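You operate a simulated robot arm through the tools that you are given. There is no shell and no other tool. Be economical: measure what you need, move in short steps, check, and stop when the job is done.

You are at the controls of a simulated robot arm. One attempt, no reset.

TASK
Put the orange glove box on the green locker's middle shelf.
Fine: then shut and latch the door. Set down upright: what you pick out.

The check looks at the end state, three seconds after you hand in, the way a careful person would. Anything else that was tipped, shoved, dropped, spilled or broken makes it a failure.

THE ROBOT
A 7-joint arm with a two-finger gripper on a trunk, on a base that drives. Base frame: it is fixed to the floor where the robot stands at the start and does not move with it; the origin is under the middle of the robot, x ahead of it, y to its left, z up. Units: mm, rad, N and s.
With the tool pointing down near the work surface it reaches from about 100 to 680 mm from the robot's upright axis, wherever it stands. Its first joint turns from -2.496 to 2.496 rad. Places, roughly: brake lever of the red trolley [800, -600, 800]; glove box [1000, -750, 1000]; green locker door [1000, 0, 900]; latch of the green locker [1000, 0, 1200]; latch of the grey locker [1000, -300, 1200]; middle shelf of the green locker [1300, 0, 900]; red trolley [1200, -800, 600]. Payload 2.45 kg.
The tool frame sits at the grasp point between the pads (the TCP): z along the fingers, y along the line on which they close. The tips reach 26 mm beyond it. Largest opening 96 mm; the body of the gripper starts 69 mm behind the TCP.
Orientation is told as [roll, pitch, yaw] about the base's x, y, z axes, in that order, counted from this pose: with the fingers straight down and closing along the base's y, the tool's x points along the base's -x, its y along +y and its z along -z.

THE INTERFACE
- The arm moves only by the tool arm_command. Its argument "increments" is text: rows parted by semicolons, each of 7 numbers parted by spaces: the shift along the tool's x, y, z in mm, then the turn, a rotation vector about the tool's x, y, z in rad, then the opening in per cent of the stroke, from 0 (shut) to 100 (fully open). In form: x y z rx ry rz fingers; .... A call has 1 to 12 rows; each row is the pose to reach, as a shift and turn from the pose commanded when the call began, along the tool's axes at that moment. Each row takes 0.2 s and may step no farther than 50 mm and 0.15 rad from the row before; otherwise, or with a gripper value out of range, the whole call is refused. Where a pose cannot be reached the arm comes as near as it can. A force on the tool above 60 N (or 10 N above the force at the start of the call, whichever is more), or a blocked arm, ends the call early, and 0.2 s more pass. Each finger halts on what it meets, pressing with about 22 N; the grip force reading is that of the motor and also rises with nothing between the fingers. The clock runs only during rows and for 0.2 s after the last one: add rows that repeat a pose to give the fingers time. It gives the time, the measured TCP pose, the force on the tool (base axes), the opening and the grip force at its end, in the units of the frame above (readings bear some noise), with the torque about the TCP (base axes, N m) and any sound that the robot's microphone picked up.
- Cameras (640 x 400 px; columns grow to the right, rows downward): "scene" is now at [37.9, 147.2, 1316.1]; the picture's right is [-0.38, -0.92, 0.00], its down [-0.36, 0.15, -0.92] and it looks along [0.85, -0.35, -0.39] (base axes); focal length 284 px, centre (320, 200). "wrist" rides on the gripper at [82, 3, -98] in the tool frame; the picture's right is [-0.04, 1.00, 0.00], its down [-0.73, -0.03, -0.68] and it looks along [-0.68, -0.03, 0.73] (tool axes); focal length 256 px, centre (320, 200). There is no depth. A picture from a camera that has moved, and an enlarged one, comes with that camera's place and axes in the base frame and with its lens.
- grab_frame(camera): a new picture of that camera. The clock stands still meanwhile.
- move_column(by): slides the trunk up (or, below 0, down) by that many mm; the arm and the scene camera ride with it, the base frame stays. It gives what a move gives, with no picture.
- drive_base(legs): drives the robot by 1 to 6 legs, each [ahead, turn to the left] in mm and rad, along the robot's own axes; the way and the turn of a leg run together, so that a leg with both is an arc; at most 1500 mm and 3.142 rad a leg. The arm and the cameras ride along, it lands a little off, and it stops where it bumps. It gives what a move gives.
- aim_head(pan, tilt): turns the head with the scene camera to pan (to the left, within 2.705 rad either way) and tilt (down, from -0.506 to 1.204), counted from straight ahead of the robot. It gives what a move gives.
- inspect(camera, box): a new picture of the part [left, top, right, bottom] of that camera's present view, enlarged. The clock stands still meanwhile.
- hand_in(): hands the job in; it is judged then, once.

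Work in short steps. Places have to be worked out from the pictures, the camera data and where the tool is seen: move nearer, look again, correct. Check each grasp and each placing, and mend what went wrong. You have 120 turns and 98 pictures in all, those below and enlarged ones among them. Open the gripper and draw the arm clear of the work before you hand the job in, unless the task says otherwise; then end with one line.

The tools are called after "Call:" as a command line: name --argument value ..., lists and objects as JSON in quotes. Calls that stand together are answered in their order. arm_command: Moves the arm, as the interface text tells. Its arguments: {"type":"object","properties":{"increments":{"type":"string"}},"required":["increments"]} The other tools are called the same way: move_column (by) slides the trunk up or down; drive_base (legs) drives the base; aim_head (pan, tilt) turns the head that bears the scene camera; grab_frame (camera) takes a picture; inspect (camera, box) takes an enlarged picture of a part of a camera's view; hand_in () hands the job in.

At the start:

```text
t: 0.0
eef_pos: [528.9, 180.9, 999.6]
ee_rot: [0.0, -0.002, 0.001]
force: [0.8, -0.4, 0.9]
wrist_torque: [-0.02, 0.01, -0.02]
opening: 96.1
grip_force: 0.1
trunk travel left (down, up): [-328.0, 312.0]
robot x, y, heading: [1.0, -0.4, 0.003]
head pan, tilt: [-0.394, 0.398]
```

scene: 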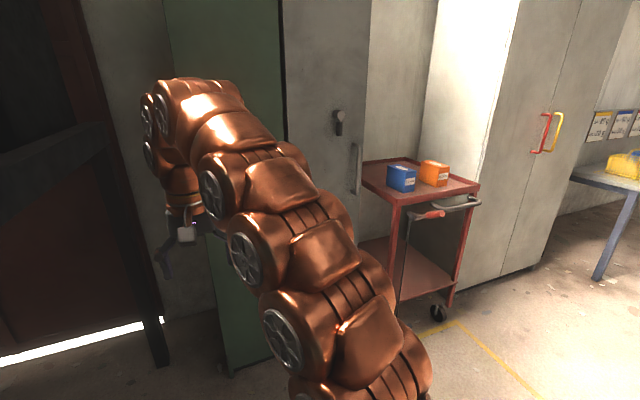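
wrist: 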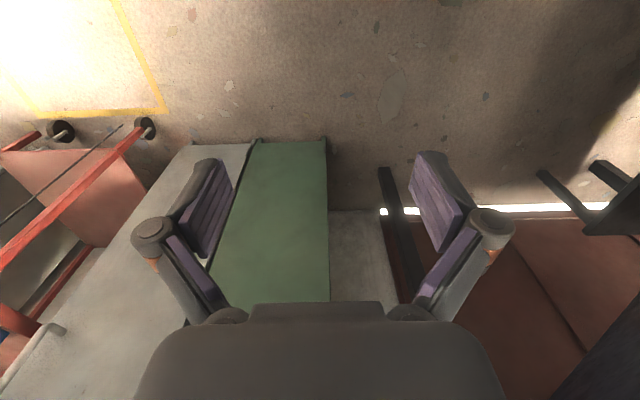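

The arm hides the green locker. I'll enlarge the locker and trolley areas to see the latch and boxes.

Call:
inspect --camera "scene" --box '[120, 100, 300, 300]'

Call:
inspect --camera "scene" --box '[320, 80, 520, 330]'

```text
2.00 times, centred on (210, 200) of scene
camera zoom: at [37.9, 147.2, 1316.1], right [-0.38, -0.92, 0.0], down [-0.36, 0.15, -0.92], along [0.85, -0.35, -0.39], focal length 569 px, centre (540, 200)
```

zoom: 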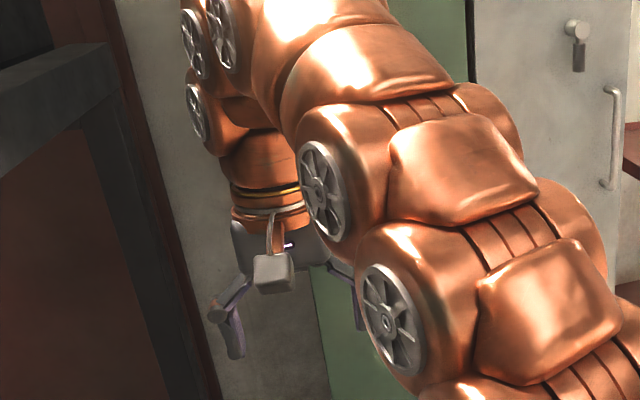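

```text
1.60 times, centred on (420, 205) of scene
camera zoom: at [37.9, 147.2, 1316.1], right [-0.38, -0.92, 0.0], down [-0.36, 0.15, -0.92], along [0.85, -0.35, -0.39], focal length 455 px, centre (160, 192)
```

zoom: 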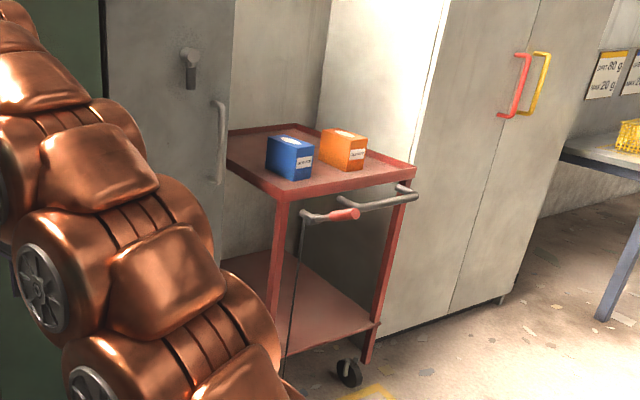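

I'd like to know what stands to the left before moving the arm there, so I look with the head.

Call:
aim_head --pan 0.5 --tilt 0.4

Call:
grab_frame --camera "scene"

```text
t: 1.2
eef_pos: [529.7, 182.1, 999.2]
ee_rot: [0.002, -0.001, -0.001]
force: [-0.6, -0.2, -0.5]
wrist_torque: [-0.01, 0.0, 0.0]
opening: 95.9
grip_force: 0.1
trunk travel left (down, up): [-328.0, 312.0]
robot x, y, heading: [-0.9, 0.0, 0.003]
head pan, tilt: [0.499, 0.4]
```

```text
93 pictures are left
camera scene: at [33.7, 227.0, 1316.0], right [0.48, -0.88, 0.0], down [-0.34, -0.19, -0.92], along [0.81, 0.44, -0.39], focal length 284 px, centre (320, 200)
```

scene: 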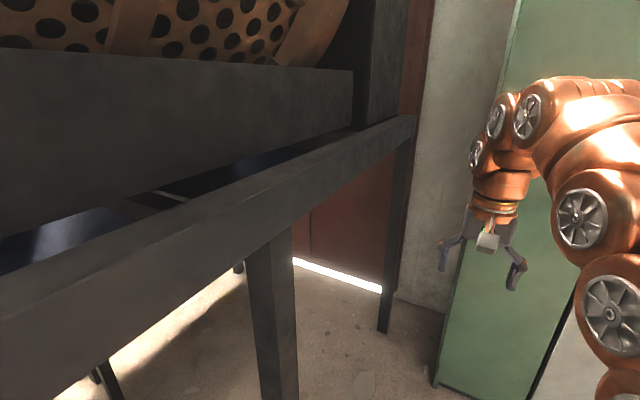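

The bench on the left is clear of the arm. I'll draw the arm back and left a bit, then look at the green door.

Call:
arm_command --increments "40 25 0 0 0 0 100; 80 50 0 0 0 0 100; 120 75 0 0 0 0 100; 160 100 0 0 0 0 100; 200 125 0 0 0 0 100"

Call:
aim_head --pan -0.1 --tilt 0.3

Call:
grab_frame --camera "scene"

```text
t: 2.4
eef_pos: [328.3, 305.9, 998.0]
ee_rot: [-0.001, 0.0, 0.0]
force: [0.2, -0.3, -0.4]
wrist_torque: [0.01, 0.07, 0.02]
opening: 96.1
grip_force: 0.0
trunk travel left (down, up): [-328.0, 312.0]
robot x, y, heading: [1.1, -3.8, 0.001]
head pan, tilt: [0.499, 0.4]
```

```text
t: 3.4
eef_pos: [328.9, 306.9, 999.1]
ee_rot: [0.0, -0.002, -0.001]
force: [0.3, -0.3, 0.4]
wrist_torque: [0.02, 0.01, -0.02]
opening: 96.0
grip_force: 0.0
trunk travel left (down, up): [-328.0, 312.0]
robot x, y, heading: [0.4, 2.2, 0.001]
head pan, tilt: [-0.099, 0.3]
```

```text
92 pictures are left
camera scene: at [45.2, 173.6, 1325.2], right [-0.1, -1.0, 0.0], down [-0.29, 0.03, -0.96], along [0.95, -0.09, -0.3], focal length 284 px, centre (320, 200)
```

scene: 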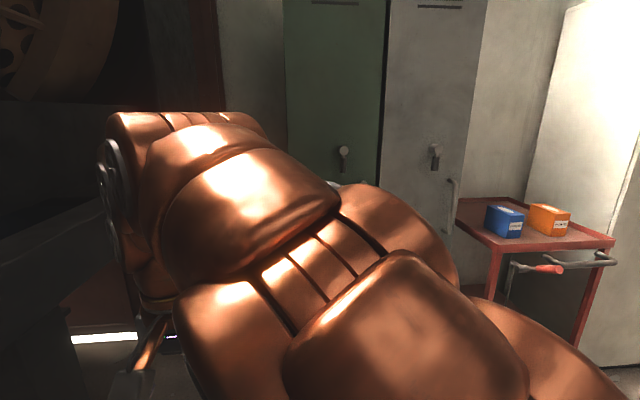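

Now the latch of the green locker is in view; I enlarge it and the boxes.

Call:
inspect --camera "scene" --box '[280, 110, 490, 240]'

Call:
inspect --camera "scene" --box '[440, 170, 630, 290]'

```text
3.05 times, centred on (385, 175) of scene
camera zoom: at [45.2, 173.6, 1325.2], right [-0.1, -1.0, 0.0], down [-0.29, 0.03, -0.96], along [0.95, -0.09, -0.3], focal length 867 px, centre (122, 276)
```

zoom: 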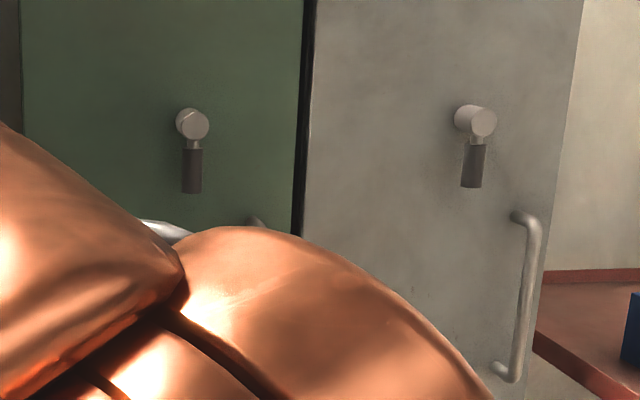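

```text
3.33 times, centred on (535, 230) of scene
camera zoom: at [45.2, 173.6, 1325.2], right [-0.1, -1.0, 0.0], down [-0.29, 0.03, -0.96], along [0.95, -0.09, -0.3], focal length 948 px, centre (-397, 100)
```

zoom: 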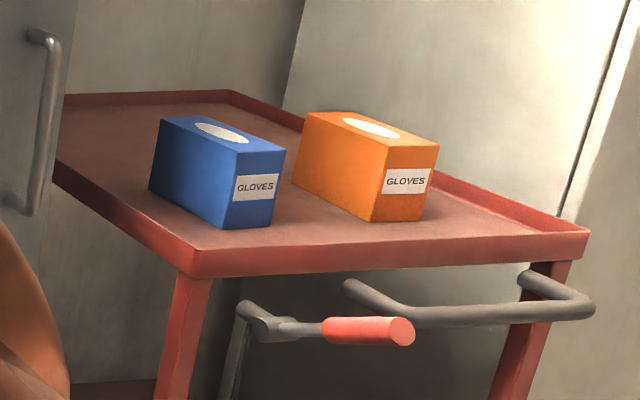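

Both doors seem to hinge on their left, with the lever hanging down and a pull handle at the right edge. I want the fingers pointing forward with the wrist camera on top, so I first turn the tool about its own axis.

Call:
arm_command --increments "0 0 0 0 0 0.14 100; 0 0 0 0 0 0.28 100; 0 0 0 0 0 0.42 100; 0 0 0 0 0 0.56 100; 0 0 0 0 0 0.70 100; 0 0 0 0 0 0.84 100; 0 0 0 0 0 0.98 100; 0 0 0 0 0 1.12 100; 0 0 0 0 0 1.26 100; 0 0 0 0 0 1.4 100; 0 0 0 0 0 1.5 100; 0 0 0 0 0 1.5708 100"

```text
t: 6.0
eef_pos: [329.7, 306.6, 999.7]
ee_rot: [0.003, 0.0, -1.572]
force: [0.6, 0.0, 0.2]
wrist_torque: [0.02, -0.02, 0.0]
opening: 95.9
grip_force: 0.1
trunk travel left (down, up): [-328.0, 312.0]
robot x, y, heading: [-2.5, -3.9, -0.0]
head pan, tilt: [-0.099, 0.3]
```

The quarter turn went through; I carry on to the half turn.

Call:
arm_command --increments "0 0 0 0 0 0.14 100; 0 0 0 0 0 0.28 100; 0 0 0 0 0 0.42 100; 0 0 0 0 0 0.56 100; 0 0 0 0 0 0.70 100; 0 0 0 0 0 0.84 100; 0 0 0 0 0 0.98 100; 0 0 0 0 0 1.12 100; 0 0 0 0 0 1.26 100; 0 0 0 0 0 1.4 100; 0 0 0 0 0 1.5 100; 0 0 0 0 0 1.5708 100"

```text
t: 8.6
eef_pos: [342.5, 200.4, 913.7]
ee_rot: [-0.044, -0.082, -3.128]
force: [0.3, -0.1, 0.2]
wrist_torque: [-0.02, 0.0, 0.03]
opening: 96.1
grip_force: 0.0
out of reach, approached as far as the arm can: row 7, 8, 9, 10, 11, 12
trunk travel left (down, up): [-328.0, 312.0]
robot x, y, heading: [-2.6, 1.1, 0.007]
head pan, tilt: [-0.099, 0.3]
```

The turn is nearly complete. Now I pitch the fingers up to point ahead while moving forward into free space.

Call:
arm_command --increments "20 16 -8 0 0.13 0 100; 40 32 -16 0 0.26 0 100; 60 48 -24 0 0.39 0 100; 80 64 -32 0 0.52 0 100; 100 80 -40 0 0.65 0 100; 120 96 -48 0 0.78 0 100; 140 112 -56 0 0.91 0 100; 160 128 -64 0 1.04 0 100; 180 144 -72 0 1.17 0 100; 200 160 -80 0 1.30 0 100; 220 176 -88 0 1.43 0 100; 240 192 -96 0 1.5708 0 100"

Call:
grab_frame --camera "wrist"

Call:
grab_frame --camera "scene"

```text
t: 11.2
eef_pos: [580.3, 13.7, 1043.3]
ee_rot: [1.972, 1.558, -1.168]
force: [0.4, -0.3, 1.3]
wrist_torque: [0.04, 0.08, -0.03]
opening: 95.9
grip_force: 0.0
out of reach, approached as far as the arm can: row 12
trunk travel left (down, up): [-328.0, 312.0]
robot x, y, heading: [-0.0, -0.3, 0.002]
head pan, tilt: [-0.099, 0.3]
```

```text
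89 pictures are left
camera wrist: at [481.8, 12.1, 1125.8], right [0.0, -1.0, -0.03], down [-0.68, 0.02, -0.74], along [0.74, 0.02, -0.68], focal length 256 px, centre (320, 200)
```

wrist: 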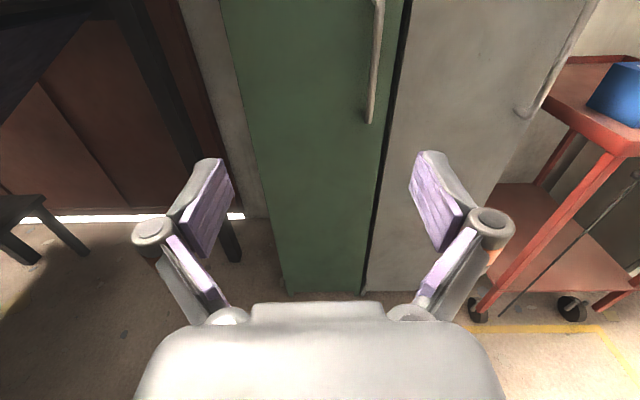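

```text
88 pictures are left
camera scene: at [44.7, 173.3, 1325.3], right [-0.1, -1.0, 0.0], down [-0.29, 0.03, -0.96], along [0.95, -0.09, -0.3], focal length 284 px, centre (320, 200)
```

scene: 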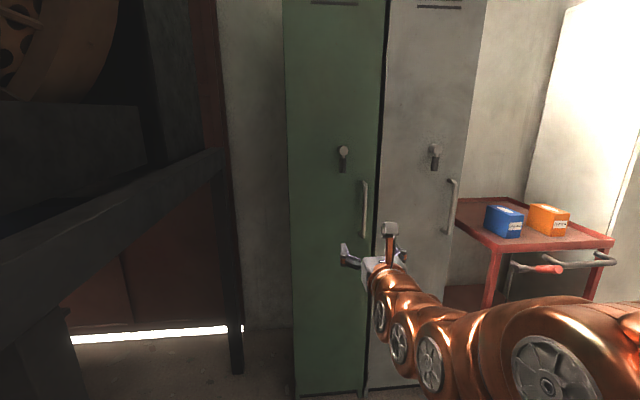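

The view is clear now. I estimate the door front at x≈1065 spanning y −140..207, the lever hub at ≈(1030, 0, 1195) with its end at z≈1120, and the handle bar at ≈(1020, −86, 870–1080). I drive nearer, to the right side of the door's swing.

Call:
drive_base --legs '[[0, -0.4], [380, 0], [0, 0.4]]'

Call:
aim_head --pan 0.1 --tilt 0.3

Call:
grab_frame --camera "scene"

Call:
grab_frame --camera "wrist"

```text
t: 16.0
eef_pos: [934.1, -134.9, 1042.8]
ee_rot: [-1.504, 1.572, 1.639]
force: [0.2, 0.0, 0.6]
wrist_torque: [0.0, 0.01, 0.01]
opening: 96.1
grip_force: 0.1
trunk travel left (down, up): [-328.0, 312.0]
robot x, y, heading: [355.0, -147.0, -0.002]
head pan, tilt: [-0.099, 0.3]
```

```text
t: 16.7
eef_pos: [935.6, -134.5, 1042.6]
ee_rot: [-1.775, 1.571, 1.367]
force: [0.5, 0.0, 0.2]
wrist_torque: [-0.03, 0.02, 0.03]
opening: 96.0
grip_force: 0.0
trunk travel left (down, up): [-328.0, 312.0]
robot x, y, heading: [356.0, -146.1, -0.002]
head pan, tilt: [0.099, 0.3]
```

```text
87 pictures are left
camera scene: at [399.5, 44.1, 1325.2], right [0.1, -1.0, 0.0], down [-0.29, -0.03, -0.96], along [0.95, 0.09, -0.3], focal length 284 px, centre (320, 200)
```

scene: 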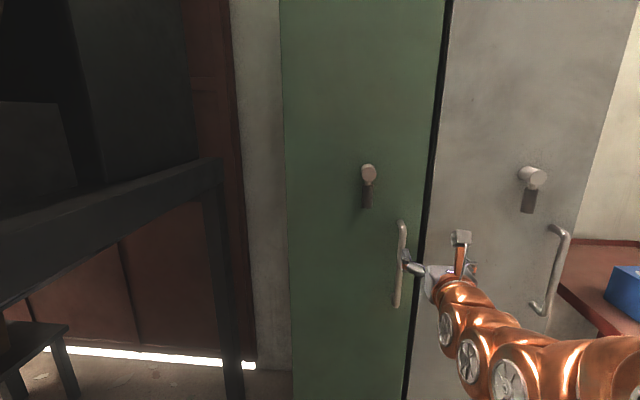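

```text
86 pictures are left
camera wrist: at [836.6, -137.2, 1124.8], right [0.0, -1.0, -0.04], down [-0.68, 0.03, -0.73], along [0.73, 0.03, -0.68], focal length 256 px, centre (320, 200)
```

wrist: 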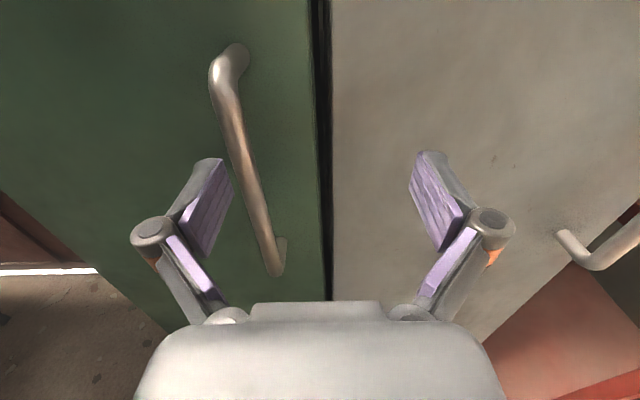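

The lever hub triangulates to ≈(1032, −4, 1195), its end at z≈1112. I move the fingers, half open, in front of the lever at z≈1130, clear of the door.

Call:
arm_command --increments "22 -32 0 0 0 0 70; 44 -65 0 0 0 0 50; 66 -98 0 0 0 0 45; 88 -130 0 0 0 0 45; 88 -130 20 0 0 0 45; 88 -130 30 0 0 0 45"

Call:
grab_frame --camera "wrist"

Call:
inspect --camera "scene" --box '[310, 130, 470, 230]'

```text
t: 18.1
eef_pos: [964.5, -2.7, 1128.9]
ee_rot: [-0.137, 1.567, 3.005]
force: [0.0, -0.5, -0.8]
wrist_torque: [0.01, 0.03, 0.01]
opening: 43.1
grip_force: 0.2
trunk travel left (down, up): [-328.0, 312.0]
robot x, y, heading: [354.1, -146.4, -0.004]
head pan, tilt: [0.099, 0.3]
```

```text
85 pictures are left
camera wrist: at [866.8, -5.4, 1212.4], right [0.0, -1.0, -0.04], down [-0.68, 0.03, -0.73], along [0.73, 0.03, -0.68], focal length 256 px, centre (320, 200)
```

wrist: 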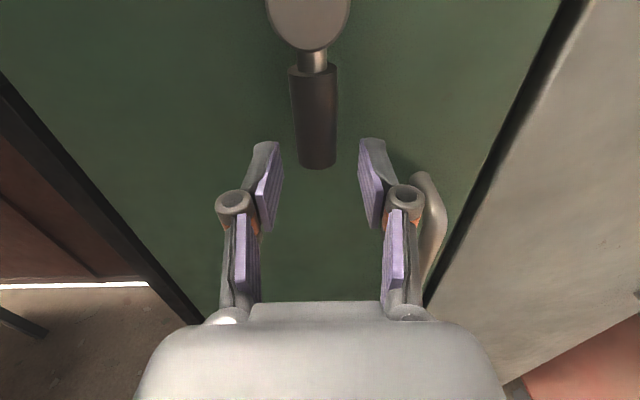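

```text
4.00 times, centred on (390, 180) of scene
camera zoom: at [399.4, 44.2, 1325.2], right [0.1, -1.0, 0.0], down [-0.29, -0.03, -0.96], along [0.95, 0.09, -0.3], focal length 1138 px, centre (40, 280)
```

zoom: 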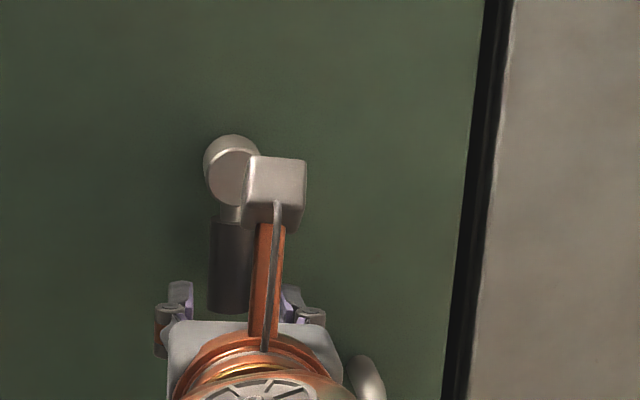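

The lever sits between the fingers. I advance so the tips straddle it, stopping short of the door.

Call:
arm_command --increments "0 0 20 0 0 0 45; 0 0 40 0 0 0 45; 0 0 52 0 0 0 45; 0 0 52 0 0 0 35; 0 0 52 0 0 0 28"

Call:
grab_frame --camera "wrist"

```text
t: 18.9
eef_pos: [1008.8, -3.8, 1129.0]
ee_rot: [-0.578, 1.565, 2.563]
force: [-71.9, -11.6, -14.5]
wrist_torque: [-0.19, 0.14, -1.05]
opening: 55.7
grip_force: 28.1
trunk travel left (down, up): [-328.0, 312.0]
robot x, y, heading: [349.4, -147.2, 0.0]
head pan, tilt: [0.099, 0.3]
stopped in row 3: the force on the tool passed its limit at 63 N (the readings are from after the stop); the commanded pose is now the measured one
```

```text
83 pictures are left
camera wrist: at [910.4, -6.6, 1213.0], right [0.0, -1.0, -0.04], down [-0.68, 0.03, -0.73], along [0.73, 0.03, -0.68], focal length 256 px, centre (320, 200)
```

wrist: 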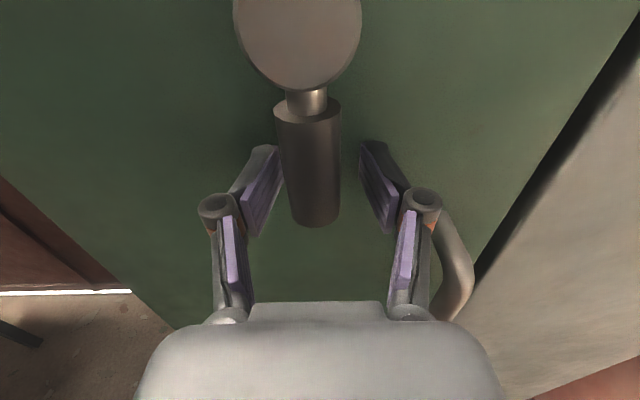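

Readings show the tips pressed the door at x≈1035, so things are ~25 mm nearer than I thought. I back off 12 mm, raise 10 mm and lightly close around the lever.

Call:
arm_command --increments "0 0 -12 0 0 0 58; 10 -3 -12 0 0 0 50; 10 -3 -12 0 0 0 40; 10 -3 -12 0 0 0 32; 10 -3 -12 0 0 0 32"

Call:
grab_frame --camera "wrist"

```text
t: 20.1
eef_pos: [1001.1, -1.0, 1138.4]
ee_rot: [-0.342, 1.563, 2.801]
force: [-0.1, -0.2, 0.5]
wrist_torque: [-0.01, -0.01, 0.04]
opening: 30.4
grip_force: 0.1
trunk travel left (down, up): [-328.0, 312.0]
robot x, y, heading: [350.0, -146.0, 0.002]
head pan, tilt: [0.099, 0.3]
```

```text
82 pictures are left
camera wrist: at [904.1, -3.2, 1222.1], right [0.0, -1.0, -0.04], down [-0.68, 0.03, -0.73], along [0.73, 0.03, -0.68], focal length 256 px, centre (320, 200)
```

wrist: 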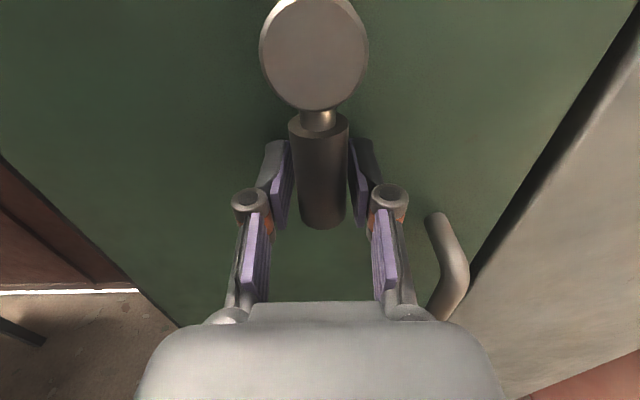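

The lever is caged. I try turning it toward the left about its hub (radius ≈60 mm), watching the force.

Call:
arm_command --increments "0.3 -6 0 0 0 0.1 32; 1.2 -12 0 0 0 0.2 32; 2.7 -17.7 0 0 0 0.3 32; 4.7 -23.4 0 0 0 0.4 32; 7.3 -28.8 0 0 0 0.5 32"

Call:
grab_frame --camera "wrist"

```text
t: 21.3
eef_pos: [1001.5, 28.7, 1146.5]
ee_rot: [-1.558, 1.065, 1.583]
force: [0.2, -1.8, 0.2]
wrist_torque: [-0.02, -0.01, 0.0]
opening: 31.7
grip_force: 1.3
trunk travel left (down, up): [-328.0, 312.0]
robot x, y, heading: [350.6, -148.9, 0.005]
head pan, tilt: [0.099, 0.3]
```

```text
81 pictures are left
camera wrist: at [902.9, -13.5, 1217.5], right [0.0, -0.86, -0.52], down [-0.68, 0.38, -0.62], along [0.73, 0.35, -0.59], focal length 256 px, centre (320, 200)
```

wrist: 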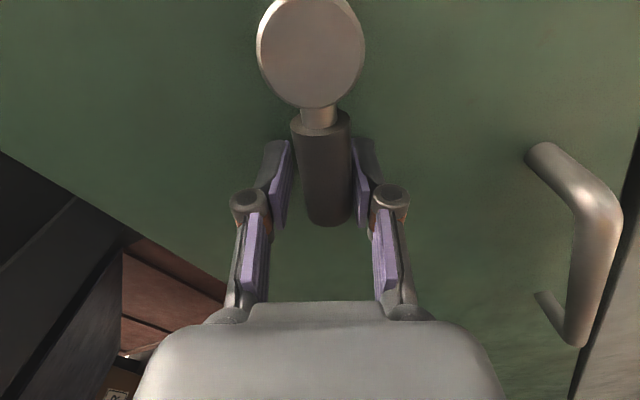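

The lever follows freely. I carry on to about 90° in total.

Call:
arm_command --increments "0.5 -7.8 0 0 0 0.13 32; 2 -15.4 0 0 0 0.26 32; 4.5 -22.8 0 0 0 0.39 32; 7.9 -29.8 0 0 0 0.52 32; 12.2 -36.3 0 0 0 0.65 32; 17.3 -42.2 0 0 0 0.78 32; 23.2 -47.3 0 0 0 0.91 32; 29.6 -51.7 0 0 0 1.04 32"

Call:
grab_frame --camera "wrist"

Call:
inspect --camera "scene" --box '[280, 100, 480, 300]'

```text
t: 23.1
eef_pos: [1000.5, 58.7, 1197.4]
ee_rot: [-1.563, 0.026, 1.574]
force: [-0.2, 0.6, 0.3]
wrist_torque: [0.01, -0.02, -0.01]
opening: 30.7
grip_force: 0.1
trunk travel left (down, up): [-328.0, 312.0]
robot x, y, heading: [356.3, -145.1, 0.004]
head pan, tilt: [0.099, 0.3]
```

```text
80 pictures are left
camera wrist: at [903.1, -21.1, 1196.8], right [-0.01, 0.01, -1.0], down [-0.68, 0.73, 0.01], along [0.73, 0.68, 0.0], focal length 256 px, centre (320, 200)
```

wrist: 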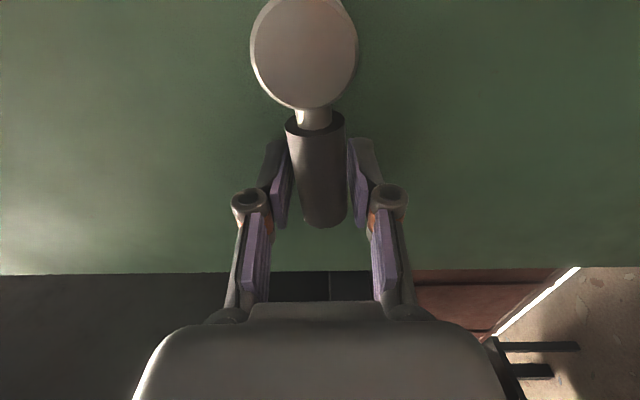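

```text
2.00 times, centred on (380, 200) of scene
camera zoom: at [398.9, 44.2, 1325.2], right [0.1, -1.0, 0.0], down [-0.29, -0.03, -0.96], along [0.95, 0.09, -0.3], focal length 569 px, centre (200, 200)
```

zoom: 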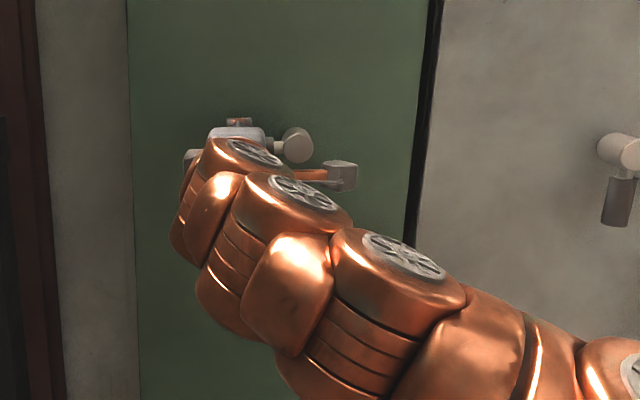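

The lever is horizontal now. I open the fingers and withdraw straight back, then check whether it stays.

Call:
arm_command --increments "0 0 0 0 0 0 45; 0 0 -30 0 0 0 60; 0 0 -65 0 0 0 60; 12 16 -70 0 0 -0.14 80; 24 32 -75 0 0 -0.28 100; 36 48 -75 0 0 -0.42 100; 48 64 -75 0 0 -0.56 100; 60 80 -75 0 0 -0.7 100; 72 96 -75 0 0 -0.84 100; 84 112 -75 0 0 -0.98 100; 96 128 -75 0 0 -1.12 100; 108 144 -75 0 0 -1.26 100"

Call:
grab_frame --camera "scene"

```text
t: 25.7
eef_pos: [925.6, -51.8, 1054.6]
ee_rot: [-1.549, 1.294, 1.594]
force: [0.2, 0.4, 0.5]
wrist_torque: [-0.02, -0.06, -0.04]
opening: 96.1
grip_force: 0.2
trunk travel left (down, up): [-328.0, 312.0]
robot x, y, heading: [353.7, -149.2, 0.001]
head pan, tilt: [0.099, 0.3]
```

```text
78 pictures are left
camera scene: at [398.9, 44.1, 1325.3], right [0.1, -1.0, 0.0], down [-0.29, -0.03, -0.96], along [0.95, 0.09, -0.3], focal length 284 px, centre (320, 200)
```

scene: 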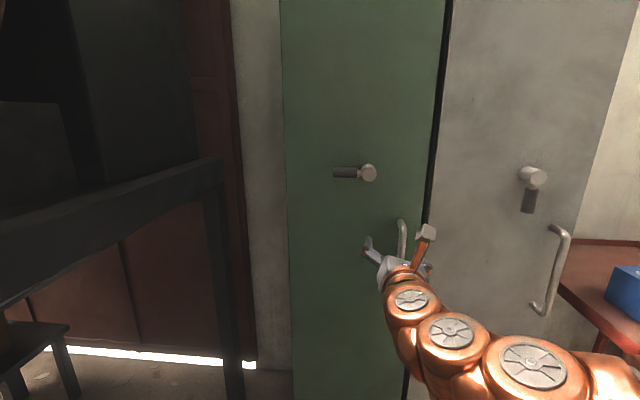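

The lever stays up (horizontal). I square the tool and line it up with the pull handle at y≈−83, z≈1000.

Call:
arm_command --increments "-22 22 0 0 0 -0.14 100; -44 45 0 0 0 -0.278 100; -44 45 0 0 0 -0.278 100"

Call:
grab_frame --camera "wrist"

```text
t: 26.5
eef_pos: [943.9, -76.4, 1017.8]
ee_rot: [-0.555, 1.562, 2.584]
force: [-0.2, -0.5, -0.4]
wrist_torque: [-0.01, 0.0, 0.02]
opening: 96.1
grip_force: 0.0
out of reach, approached as far as the arm can: row 1, 2, 3
trunk travel left (down, up): [-328.0, 312.0]
robot x, y, heading: [354.8, -147.0, -0.002]
head pan, tilt: [0.099, 0.3]
```

```text
77 pictures are left
camera wrist: at [846.6, -79.7, 1100.9], right [0.0, -1.0, -0.04], down [-0.68, 0.03, -0.73], along [0.73, 0.03, -0.68], focal length 256 px, centre (320, 200)
```

wrist: 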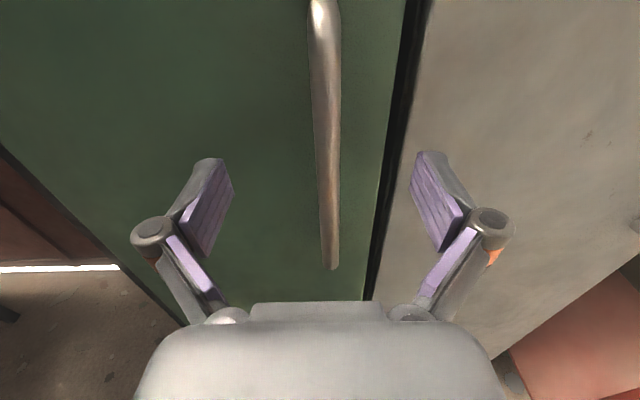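

The bar is nicely centred but the arm is near a limit at this height. I lower the trunk to give the arm a better posture, then raise the tool back.

Call:
move_column --by -130

Call:
arm_command --increments "40 0 0 0 0 0 100; 80 0 0 0 0 0 100; 120 0 0 0 0 0 100; 120 0 0 0 0 0 100"

Call:
grab_frame --camera "wrist"

```text
t: 28.1
eef_pos: [943.5, -76.9, 888.1]
ee_rot: [-0.504, 1.562, 2.64]
force: [0.2, -0.1, -0.3]
wrist_torque: [-0.01, -0.02, 0.02]
opening: 96.1
grip_force: 0.2
trunk travel left (down, up): [-198.0, 442.0]
robot x, y, heading: [356.5, -149.7, -0.001]
head pan, tilt: [0.099, 0.3]
```

```text
t: 29.1
eef_pos: [946.7, -76.6, 1007.6]
ee_rot: [-0.512, 1.56, 2.63]
force: [-0.2, -0.1, 0.1]
wrist_torque: [0.02, 0.03, -0.01]
opening: 96.1
grip_force: 0.2
trunk travel left (down, up): [-198.0, 442.0]
robot x, y, heading: [352.3, -146.7, -0.002]
head pan, tilt: [0.099, 0.3]
```

```text
76 pictures are left
camera wrist: at [848.6, -80.6, 1091.3], right [0.0, -1.0, -0.04], down [-0.69, 0.03, -0.73], along [0.73, 0.03, -0.68], focal length 256 px, centre (320, 200)
```

wrist: 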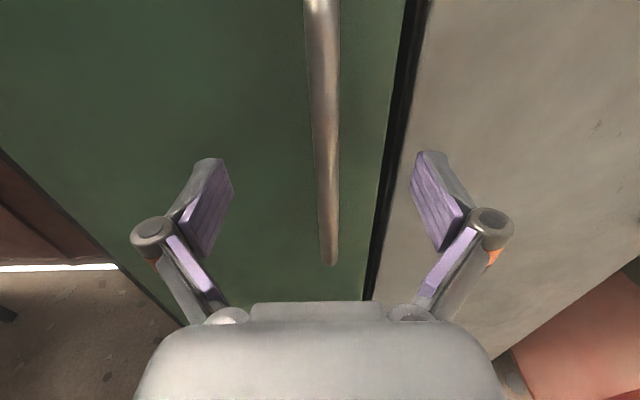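

I advance 42 mm so the pads flank the bar (tips ≈20 mm short of the door) and close.

Call:
arm_command --increments "0 5 22 0 0 0 100; 0 5 42 0 0 0 100; 0 5 42 0 0 0 60; 0 5 42 0 0 0 30; 0 5 42 0 0 0 8; 0 5 42 0 0 0 5; 0 5 42 0 0 0 5; 0 5 42 0 0 0 5; 0 5 42 0 0 0 5"

Call:
grab_frame --camera "wrist"

```text
t: 31.1
eef_pos: [988.2, -81.8, 1007.2]
ee_rot: [-0.364, 1.564, 2.781]
force: [0.5, 11.4, 3.5]
wrist_torque: [-0.2, 0.07, 0.01]
opening: 14.7
grip_force: 40.6
trunk travel left (down, up): [-198.0, 442.0]
robot x, y, heading: [351.9, -148.4, 0.003]
head pan, tilt: [0.099, 0.3]
```

```text
75 pictures are left
camera wrist: at [890.0, -84.3, 1089.6], right [0.0, -1.0, -0.04], down [-0.69, 0.03, -0.73], along [0.73, 0.03, -0.68], focal length 256 px, centre (320, 200)
```

wrist: 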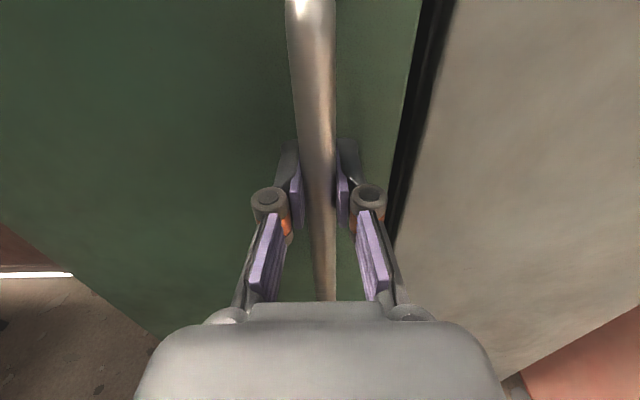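

The bar is gripped. I pull along the door's arc about a hinge at y≈193, first to 0.3 rad.

Call:
arm_command --increments "0 -2.8 -13.7 -0.05 0 0 5; 0 -6.4 -27.3 -0.1 0 0 5; 0 -10.6 -40.7 -0.15 0 0 5; 0 -15.4 -53.8 -0.2 0 0 5; 0 -20.9 -66.7 -0.25 0 0 5; 0 -27.1 -79.3 -0.3 0 0 5"

Call:
grab_frame --camera "scene"

```text
t: 32.5
eef_pos: [907.8, -51.4, 1007.3]
ee_rot: [0.066, 1.561, 2.91]
force: [16.3, 29.5, -4.8]
wrist_torque: [0.14, 0.32, 0.01]
opening: 14.4
grip_force: 40.7
trunk travel left (down, up): [-198.0, 442.0]
robot x, y, heading: [350.3, -147.8, -0.0]
head pan, tilt: [0.099, 0.3]
```

```text
74 pictures are left
camera scene: at [399.9, 46.3, 1194.9], right [0.1, -1.0, 0.0], down [-0.3, -0.03, -0.95], along [0.95, 0.09, -0.3], focal length 284 px, centre (320, 200)
```

scene: 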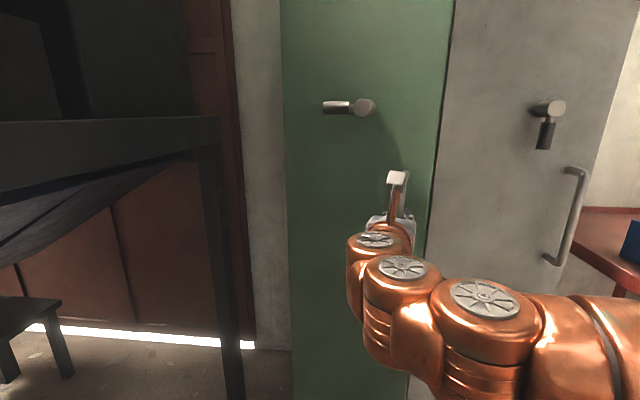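

The door swings open. Side force suggests slightly more leftward motion is needed; I continue the arc to about 0.65 rad.

Call:
arm_command --increments "0 -5 -14 -0.05 0 0 5; 0 -10 -28.4 -0.1 0 0 5; 0 -15 -42 -0.15 0 0 5; 0 -20.5 -55.5 -0.2 0 0 5; 0 -26.5 -68 -0.25 0 0 5; 0 -32.5 -81 -0.3 0 0 5; 0 -39 -93.3 -0.35 0 0 5"

Call:
grab_frame --camera "scene"

```text
t: 34.1
eef_pos: [830.7, 11.9, 1008.9]
ee_rot: [0.21, 1.561, 2.703]
force: [5.1, 4.0, -30.7]
wrist_torque: [-0.22, -0.46, 0.06]
opening: 14.5
grip_force: 40.5
trunk travel left (down, up): [-198.0, 442.0]
robot x, y, heading: [355.1, -149.2, 0.001]
head pan, tilt: [0.099, 0.3]
```

```text
73 pictures are left
camera scene: at [399.9, 45.1, 1195.0], right [0.1, -1.0, 0.0], down [-0.3, -0.03, -0.95], along [0.95, 0.09, -0.3], focal length 284 px, centre (320, 200)
```

scene: 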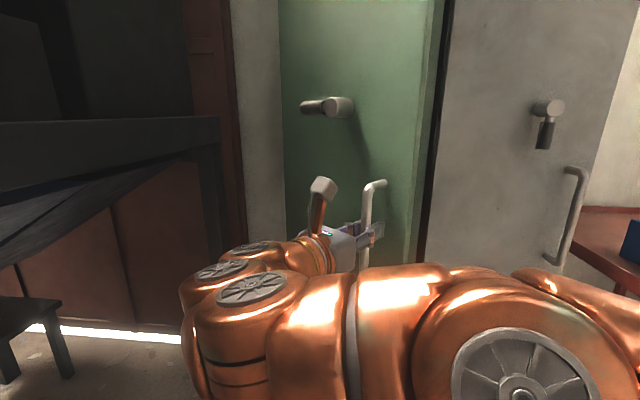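

The door is about 0.62 rad open. I release the bar and back away from it.

Call:
arm_command --increments "0 0 0 0 0 0 30; 0 0 -5 0 0 0 40; 0 0 -35 0 0 0 50; 0 0 -65 0 0 0 50; 0 20 -90 0 0 0 20; 0 60 -100 0.1 0 0 10"

Call:
grab_frame --camera "wrist"

Call:
grab_frame --camera "scene"

```text
t: 35.5
eef_pos: [713.7, 23.5, 1009.1]
ee_rot: [0.041, 1.561, 2.633]
force: [0.7, -0.2, -0.3]
wrist_torque: [-0.04, -0.03, -0.03]
opening: 9.7
grip_force: 0.1
trunk travel left (down, up): [-198.0, 442.0]
robot x, y, heading: [354.9, -144.8, -0.001]
head pan, tilt: [0.099, 0.3]
```

```text
72 pictures are left
camera wrist: at [628.9, 70.7, 1093.2], right [-0.52, -0.85, -0.04], down [-0.57, 0.38, -0.73], along [0.63, -0.36, -0.69], focal length 256 px, centre (320, 200)
```

wrist: 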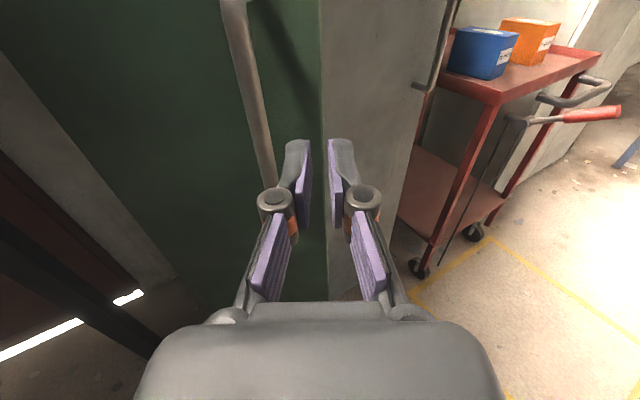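

```text
71 pictures are left
camera scene: at [398.9, 44.8, 1195.1], right [0.1, -1.0, 0.0], down [-0.29, -0.03, -0.96], along [0.95, 0.09, -0.3], focal length 284 px, centre (320, 200)
```

scene: 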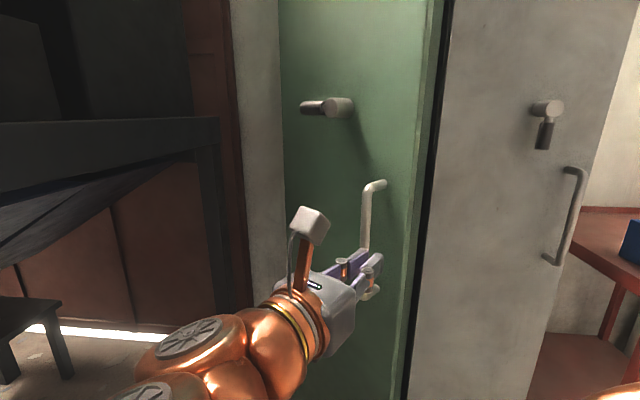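

The door stays ajar with its free edge at ≈(890, −90). I swing the closed gripper round to the right of that edge, squaring it up, ready to push the door from the inside.

Call:
arm_command --increments "0 26 25 0.09 0 0 5; 0 52 50 0.18 0 0 5; 0 78 75 0.27 0 0 5; 0 105 100 0.36 0 0 5; 0 131 125 0.45 0 0 5; 0 157 150 0.55 0 0 5"

Call:
grab_frame --camera "wrist"

```text
t: 37.1
eef_pos: [625.5, 138.8, 1021.1]
ee_rot: [-1.792, 1.529, 2.313]
force: [0.4, 0.2, 0.7]
wrist_torque: [-0.04, 0.02, 0.03]
opening: 5.0
grip_force: 0.1
out of reach, approached as far as the arm can: row 5, 6
trunk travel left (down, up): [-198.0, 442.0]
robot x, y, heading: [353.2, -146.8, -0.001]
head pan, tilt: [0.099, 0.3]
stopped in row 6: the arm was blocked; the commanded pose is now the measured one
```

```text
70 pictures are left
camera wrist: at [574.3, 54.6, 1101.8], right [0.82, -0.57, -0.08], down [-0.43, -0.52, -0.74], along [0.38, 0.64, -0.67], focal length 256 px, centre (320, 200)
```

wrist: 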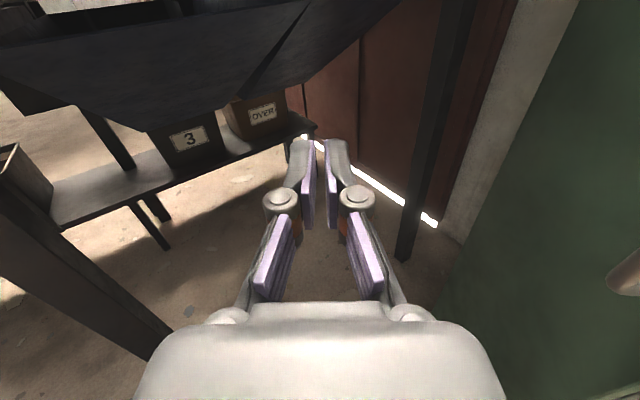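

The arm hit a limit and swung left instead; I look at the configuration before moving on.

Call:
grab_frame --camera "scene"

```text
69 pictures are left
camera scene: at [409.7, 44.5, 1192.4], right [0.1, -1.0, 0.0], down [-0.3, -0.03, -0.95], along [0.95, 0.09, -0.31], focal length 284 px, centre (320, 200)
```

scene: 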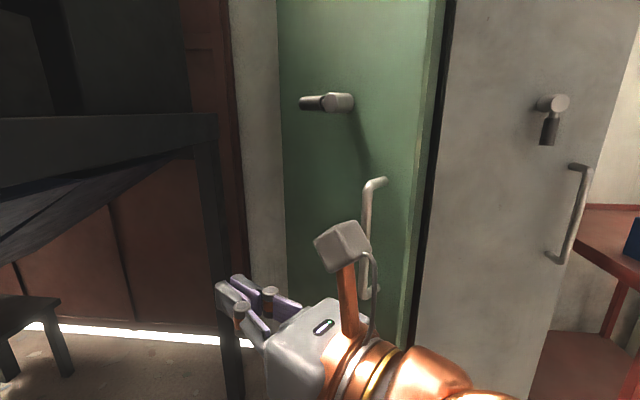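

The arm is folded too tightly near the robot. I back the base off 250 mm to gain room.

Call:
drive_base --legs '[[-250, 0]]'

Call:
arm_command --increments "0 0 30 -0.1 0 0 5; 0 10 60 -0.2 0 0 5; 0 20 90 -0.3 0 0 5; 0 30 120 -0.4 0 0 5"

```text
t: 38.9
eef_pos: [378.7, 138.3, 1022.2]
ee_rot: [-1.745, 1.529, 2.351]
force: [0.3, 0.1, -0.2]
wrist_torque: [0.0, 0.01, -0.01]
opening: 4.7
grip_force: 0.1
trunk travel left (down, up): [-198.0, 442.0]
robot x, y, heading: [105.0, -149.6, -0.001]
head pan, tilt: [0.099, 0.3]
```

```text
t: 39.9
eef_pos: [463.7, 218.2, 1024.2]
ee_rot: [-1.521, 1.535, 2.172]
force: [0.4, -0.3, -0.1]
wrist_torque: [-0.02, 0.02, 0.02]
opening: 4.7
grip_force: 0.0
trunk travel left (down, up): [-198.0, 442.0]
robot x, y, heading: [107.2, -145.7, -0.004]
head pan, tilt: [0.099, 0.3]
```

Now the arm moves again. I bring it round to straight ahead, right of the door edge line, in free space.

Call:
arm_command --increments "0 43 0 -0.055 0 0 5; 0 86 0 -0.11 0 0 5; 0 130 0 -0.165 0 0 5; 0 173 0 -0.22 0 0 5; 0 216 0 -0.275 0 0 5; 0 259 0 -0.33 0 0 5; 0 302 0 -0.385 0 0 5; 0 346 0 -0.44 0 0 5; 0 389 0 -0.495 0 0 5; 0 432 0 -0.55 0 0 5"

Call:
grab_frame --camera "scene"

```text
t: 42.1
eef_pos: [691.5, -147.1, 1007.5]
ee_rot: [-0.968, 1.536, 2.178]
force: [-0.3, 0.9, 0.2]
wrist_torque: [0.01, 0.0, 0.02]
opening: 4.9
grip_force: 0.0
trunk travel left (down, up): [-198.0, 442.0]
robot x, y, heading: [104.1, -148.3, -0.005]
head pan, tilt: [0.099, 0.3]
```

```text
68 pictures are left
camera scene: at [150.6, 44.8, 1195.2], right [0.1, -1.0, 0.0], down [-0.29, -0.03, -0.96], along [0.95, 0.09, -0.3], focal length 284 px, centre (320, 200)
```

scene: 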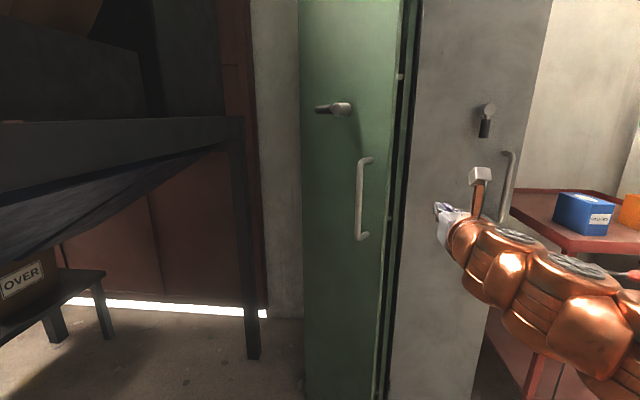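

The door remains ajar. I shift the tool 50 mm right, then drive ahead so it stands beside the gap behind the door's edge.

Call:
arm_command --increments "0 25 0 0 0 0 5; 0 50 0 0 0 0 5"

Call:
drive_base --legs '[[230, 0]]'

Call:
grab_frame --camera "wrist"

Call:
grab_frame --camera "scene"

```text
t: 42.7
eef_pos: [691.8, -196.8, 1005.8]
ee_rot: [-0.992, 1.536, 2.153]
force: [0.5, 0.5, 0.0]
wrist_torque: [-0.01, 0.01, -0.01]
opening: 4.7
grip_force: 0.0
trunk travel left (down, up): [-198.0, 442.0]
robot x, y, heading: [101.9, -144.2, -0.001]
head pan, tilt: [0.099, 0.3]
```

```text
t: 44.4
eef_pos: [921.5, -196.1, 1005.9]
ee_rot: [-0.986, 1.536, 2.159]
force: [-0.5, -0.4, 0.2]
wrist_torque: [-0.02, -0.02, 0.03]
opening: 4.8
grip_force: 0.0
trunk travel left (down, up): [-198.0, 442.0]
robot x, y, heading: [336.3, -147.9, -0.003]
head pan, tilt: [0.099, 0.3]
```

```text
67 pictures are left
camera wrist: at [824.9, -202.7, 1090.8], right [0.01, -1.0, -0.07], down [-0.69, 0.05, -0.72], along [0.72, 0.05, -0.69], focal length 256 px, centre (320, 200)
```

wrist: 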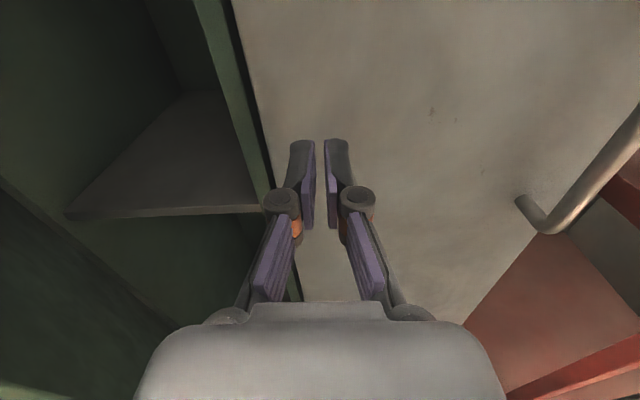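

```text
66 pictures are left
camera scene: at [379.2, 44.1, 1195.2], right [0.1, -1.0, 0.0], down [-0.29, -0.03, -0.96], along [0.95, 0.09, -0.3], focal length 284 px, centre (320, 200)
```

scene: 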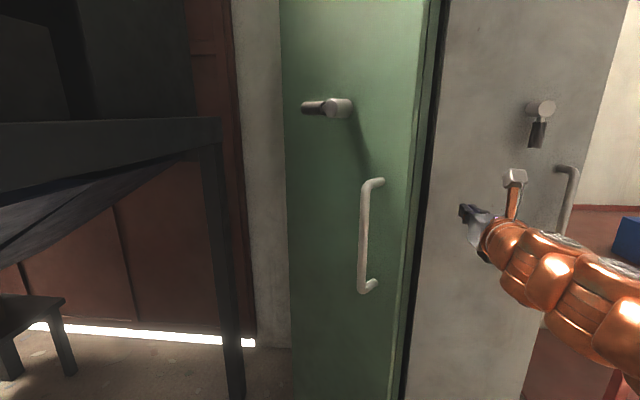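

I can see the middle shelf through the gap (front edge ≈ x 1045, z ≈ 880). I now push the door open by sweeping left.

Call:
arm_command --increments "0 -40 10 0 0 0 5; 0 -80 20 0 0 0 5; 0 -120 20 0 0 0 5; 0 -160 20 0 0 0 5; 0 -200 15 0 0 0 5; 0 -235 5 0 0 0 5; 0 -270 -5 0 0 0 5"

Call:
grab_frame --camera "scene"

Call:
grab_frame --camera "wrist"

```text
t: 46.0
eef_pos: [913.4, 71.6, 1014.4]
ee_rot: [-0.977, 1.536, 2.173]
force: [0.6, -0.5, 0.9]
wrist_torque: [-0.01, 0.01, 0.02]
opening: 4.7
grip_force: 0.0
trunk travel left (down, up): [-198.0, 442.0]
robot x, y, heading: [330.6, -149.1, -0.007]
head pan, tilt: [0.099, 0.3]
```

```text
65 pictures are left
camera scene: at [379.3, 44.0, 1195.3], right [0.1, -1.0, 0.0], down [-0.29, -0.03, -0.96], along [0.95, 0.09, -0.3], focal length 284 px, centre (320, 200)
```

scene: 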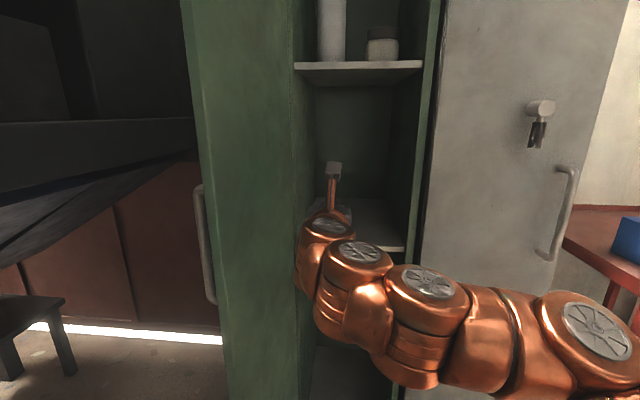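

```text
64 pictures are left
camera wrist: at [817.5, 65.9, 1098.9], right [0.01, -1.0, -0.07], down [-0.69, 0.05, -0.72], along [0.72, 0.05, -0.69], focal length 256 px, centre (320, 200)
```

wrist: 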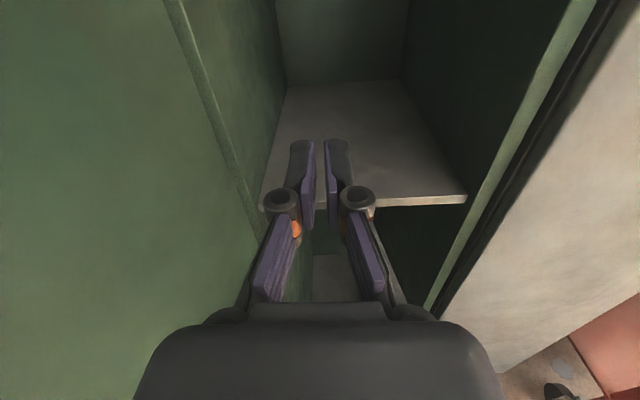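

The door is open past 90° and the middle shelf is empty: front edge x≈1064, top z≈854, y −109..168, with the shelf above at z≈1275. Now I back out and look toward the trolley.

Call:
drive_base --legs '[[-320, 0]]'

Call:
aim_head --pan -0.7 --tilt 0.35

Call:
grab_frame --camera "scene"

```text
t: 48.2
eef_pos: [590.3, 70.4, 1015.3]
ee_rot: [-0.981, 1.536, 2.164]
force: [0.0, -0.2, -0.3]
wrist_torque: [0.04, 0.0, -0.01]
opening: 4.7
grip_force: 0.1
trunk travel left (down, up): [-198.0, 442.0]
robot x, y, heading: [8.1, -148.7, -0.005]
head pan, tilt: [0.099, 0.3]
```

```text
t: 49.3
eef_pos: [590.5, 70.8, 1014.2]
ee_rot: [-0.979, 1.536, 2.165]
force: [0.4, 0.2, 1.1]
wrist_torque: [0.01, 0.02, 0.03]
opening: 4.9
grip_force: 0.1
trunk travel left (down, up): [-198.0, 442.0]
robot x, y, heading: [9.2, -146.6, -0.004]
head pan, tilt: [-0.7, 0.351]
```

```text
63 pictures are left
camera scene: at [33.7, -23.7, 1190.5], right [-0.65, -0.76, 0.0], down [-0.26, 0.22, -0.94], along [0.72, -0.61, -0.34], focal length 284 px, centre (320, 200)
```

scene: 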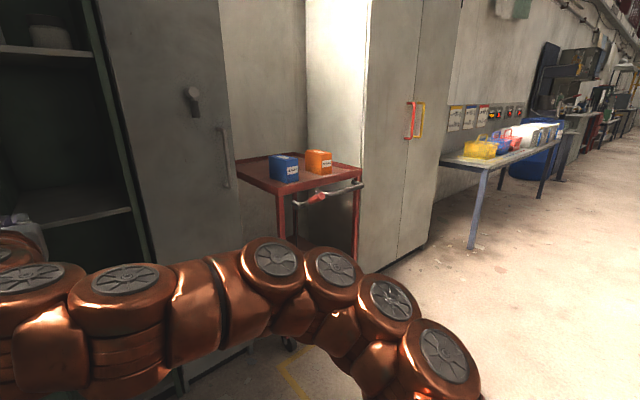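

I enlarge the trolley top to locate the boxes.

Call:
inspect --camera "scene" --box '[220, 130, 380, 230]'

```text
4.00 times, centred on (300, 180) of scene
camera zoom: at [33.7, -23.7, 1190.5], right [-0.65, -0.76, 0.0], down [-0.26, 0.22, -0.94], along [0.72, -0.61, -0.34], focal length 1138 px, centre (400, 280)
```

zoom: 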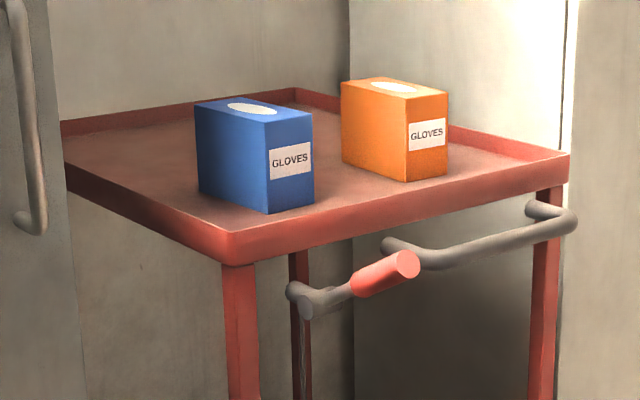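

The boxes are axis-aligned: orange at x≈965–1085, y≈−881..−822, on the tray at z≈865, about 90 tall and 60 wide, so it fits the gripper from the front. I drive sideways to face it, staying well back from the trolley.

Call:
drive_base --legs '[[0, -1.571], [700, 0], [0, 1.571]]'

Call:
aim_head --pan 0.0 --tilt 0.4

Call:
grab_frame --camera "scene"

```text
t: 60.8
eef_pos: [586.6, -636.5, 1014.6]
ee_rot: [-0.98, 1.536, 2.159]
force: [-0.3, -0.3, -0.7]
wrist_torque: [0.0, 0.0, 0.02]
opening: 4.8
grip_force: 0.1
trunk travel left (down, up): [-198.0, 442.0]
robot x, y, heading: [4.0, -853.2, -0.007]
head pan, tilt: [-0.7, 0.351]
```

```text
t: 61.9
eef_pos: [586.2, -636.2, 1014.8]
ee_rot: [-0.978, 1.538, 2.162]
force: [-0.4, 1.2, 0.0]
wrist_torque: [0.02, -0.02, 0.0]
opening: 4.5
grip_force: 0.1
trunk travel left (down, up): [-198.0, 442.0]
robot x, y, heading: [3.6, -847.9, -0.016]
head pan, tilt: [0.0, 0.4]
```

```text
61 pictures are left
camera scene: at [50.6, -667.5, 1186.0], right [-0.01, -1.0, 0.0], down [-0.39, 0.0, -0.92], along [0.92, -0.01, -0.39], focal length 284 px, centre (320, 200)
```

scene: 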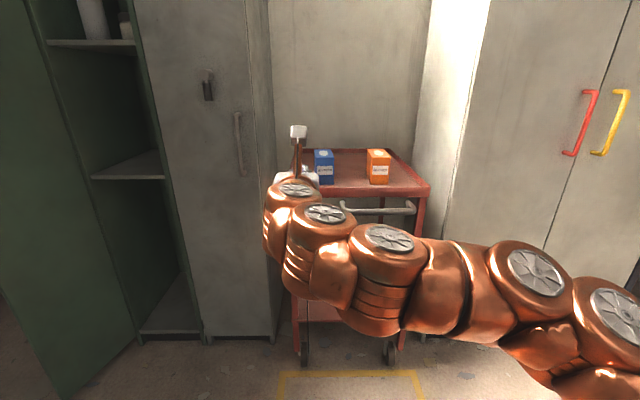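

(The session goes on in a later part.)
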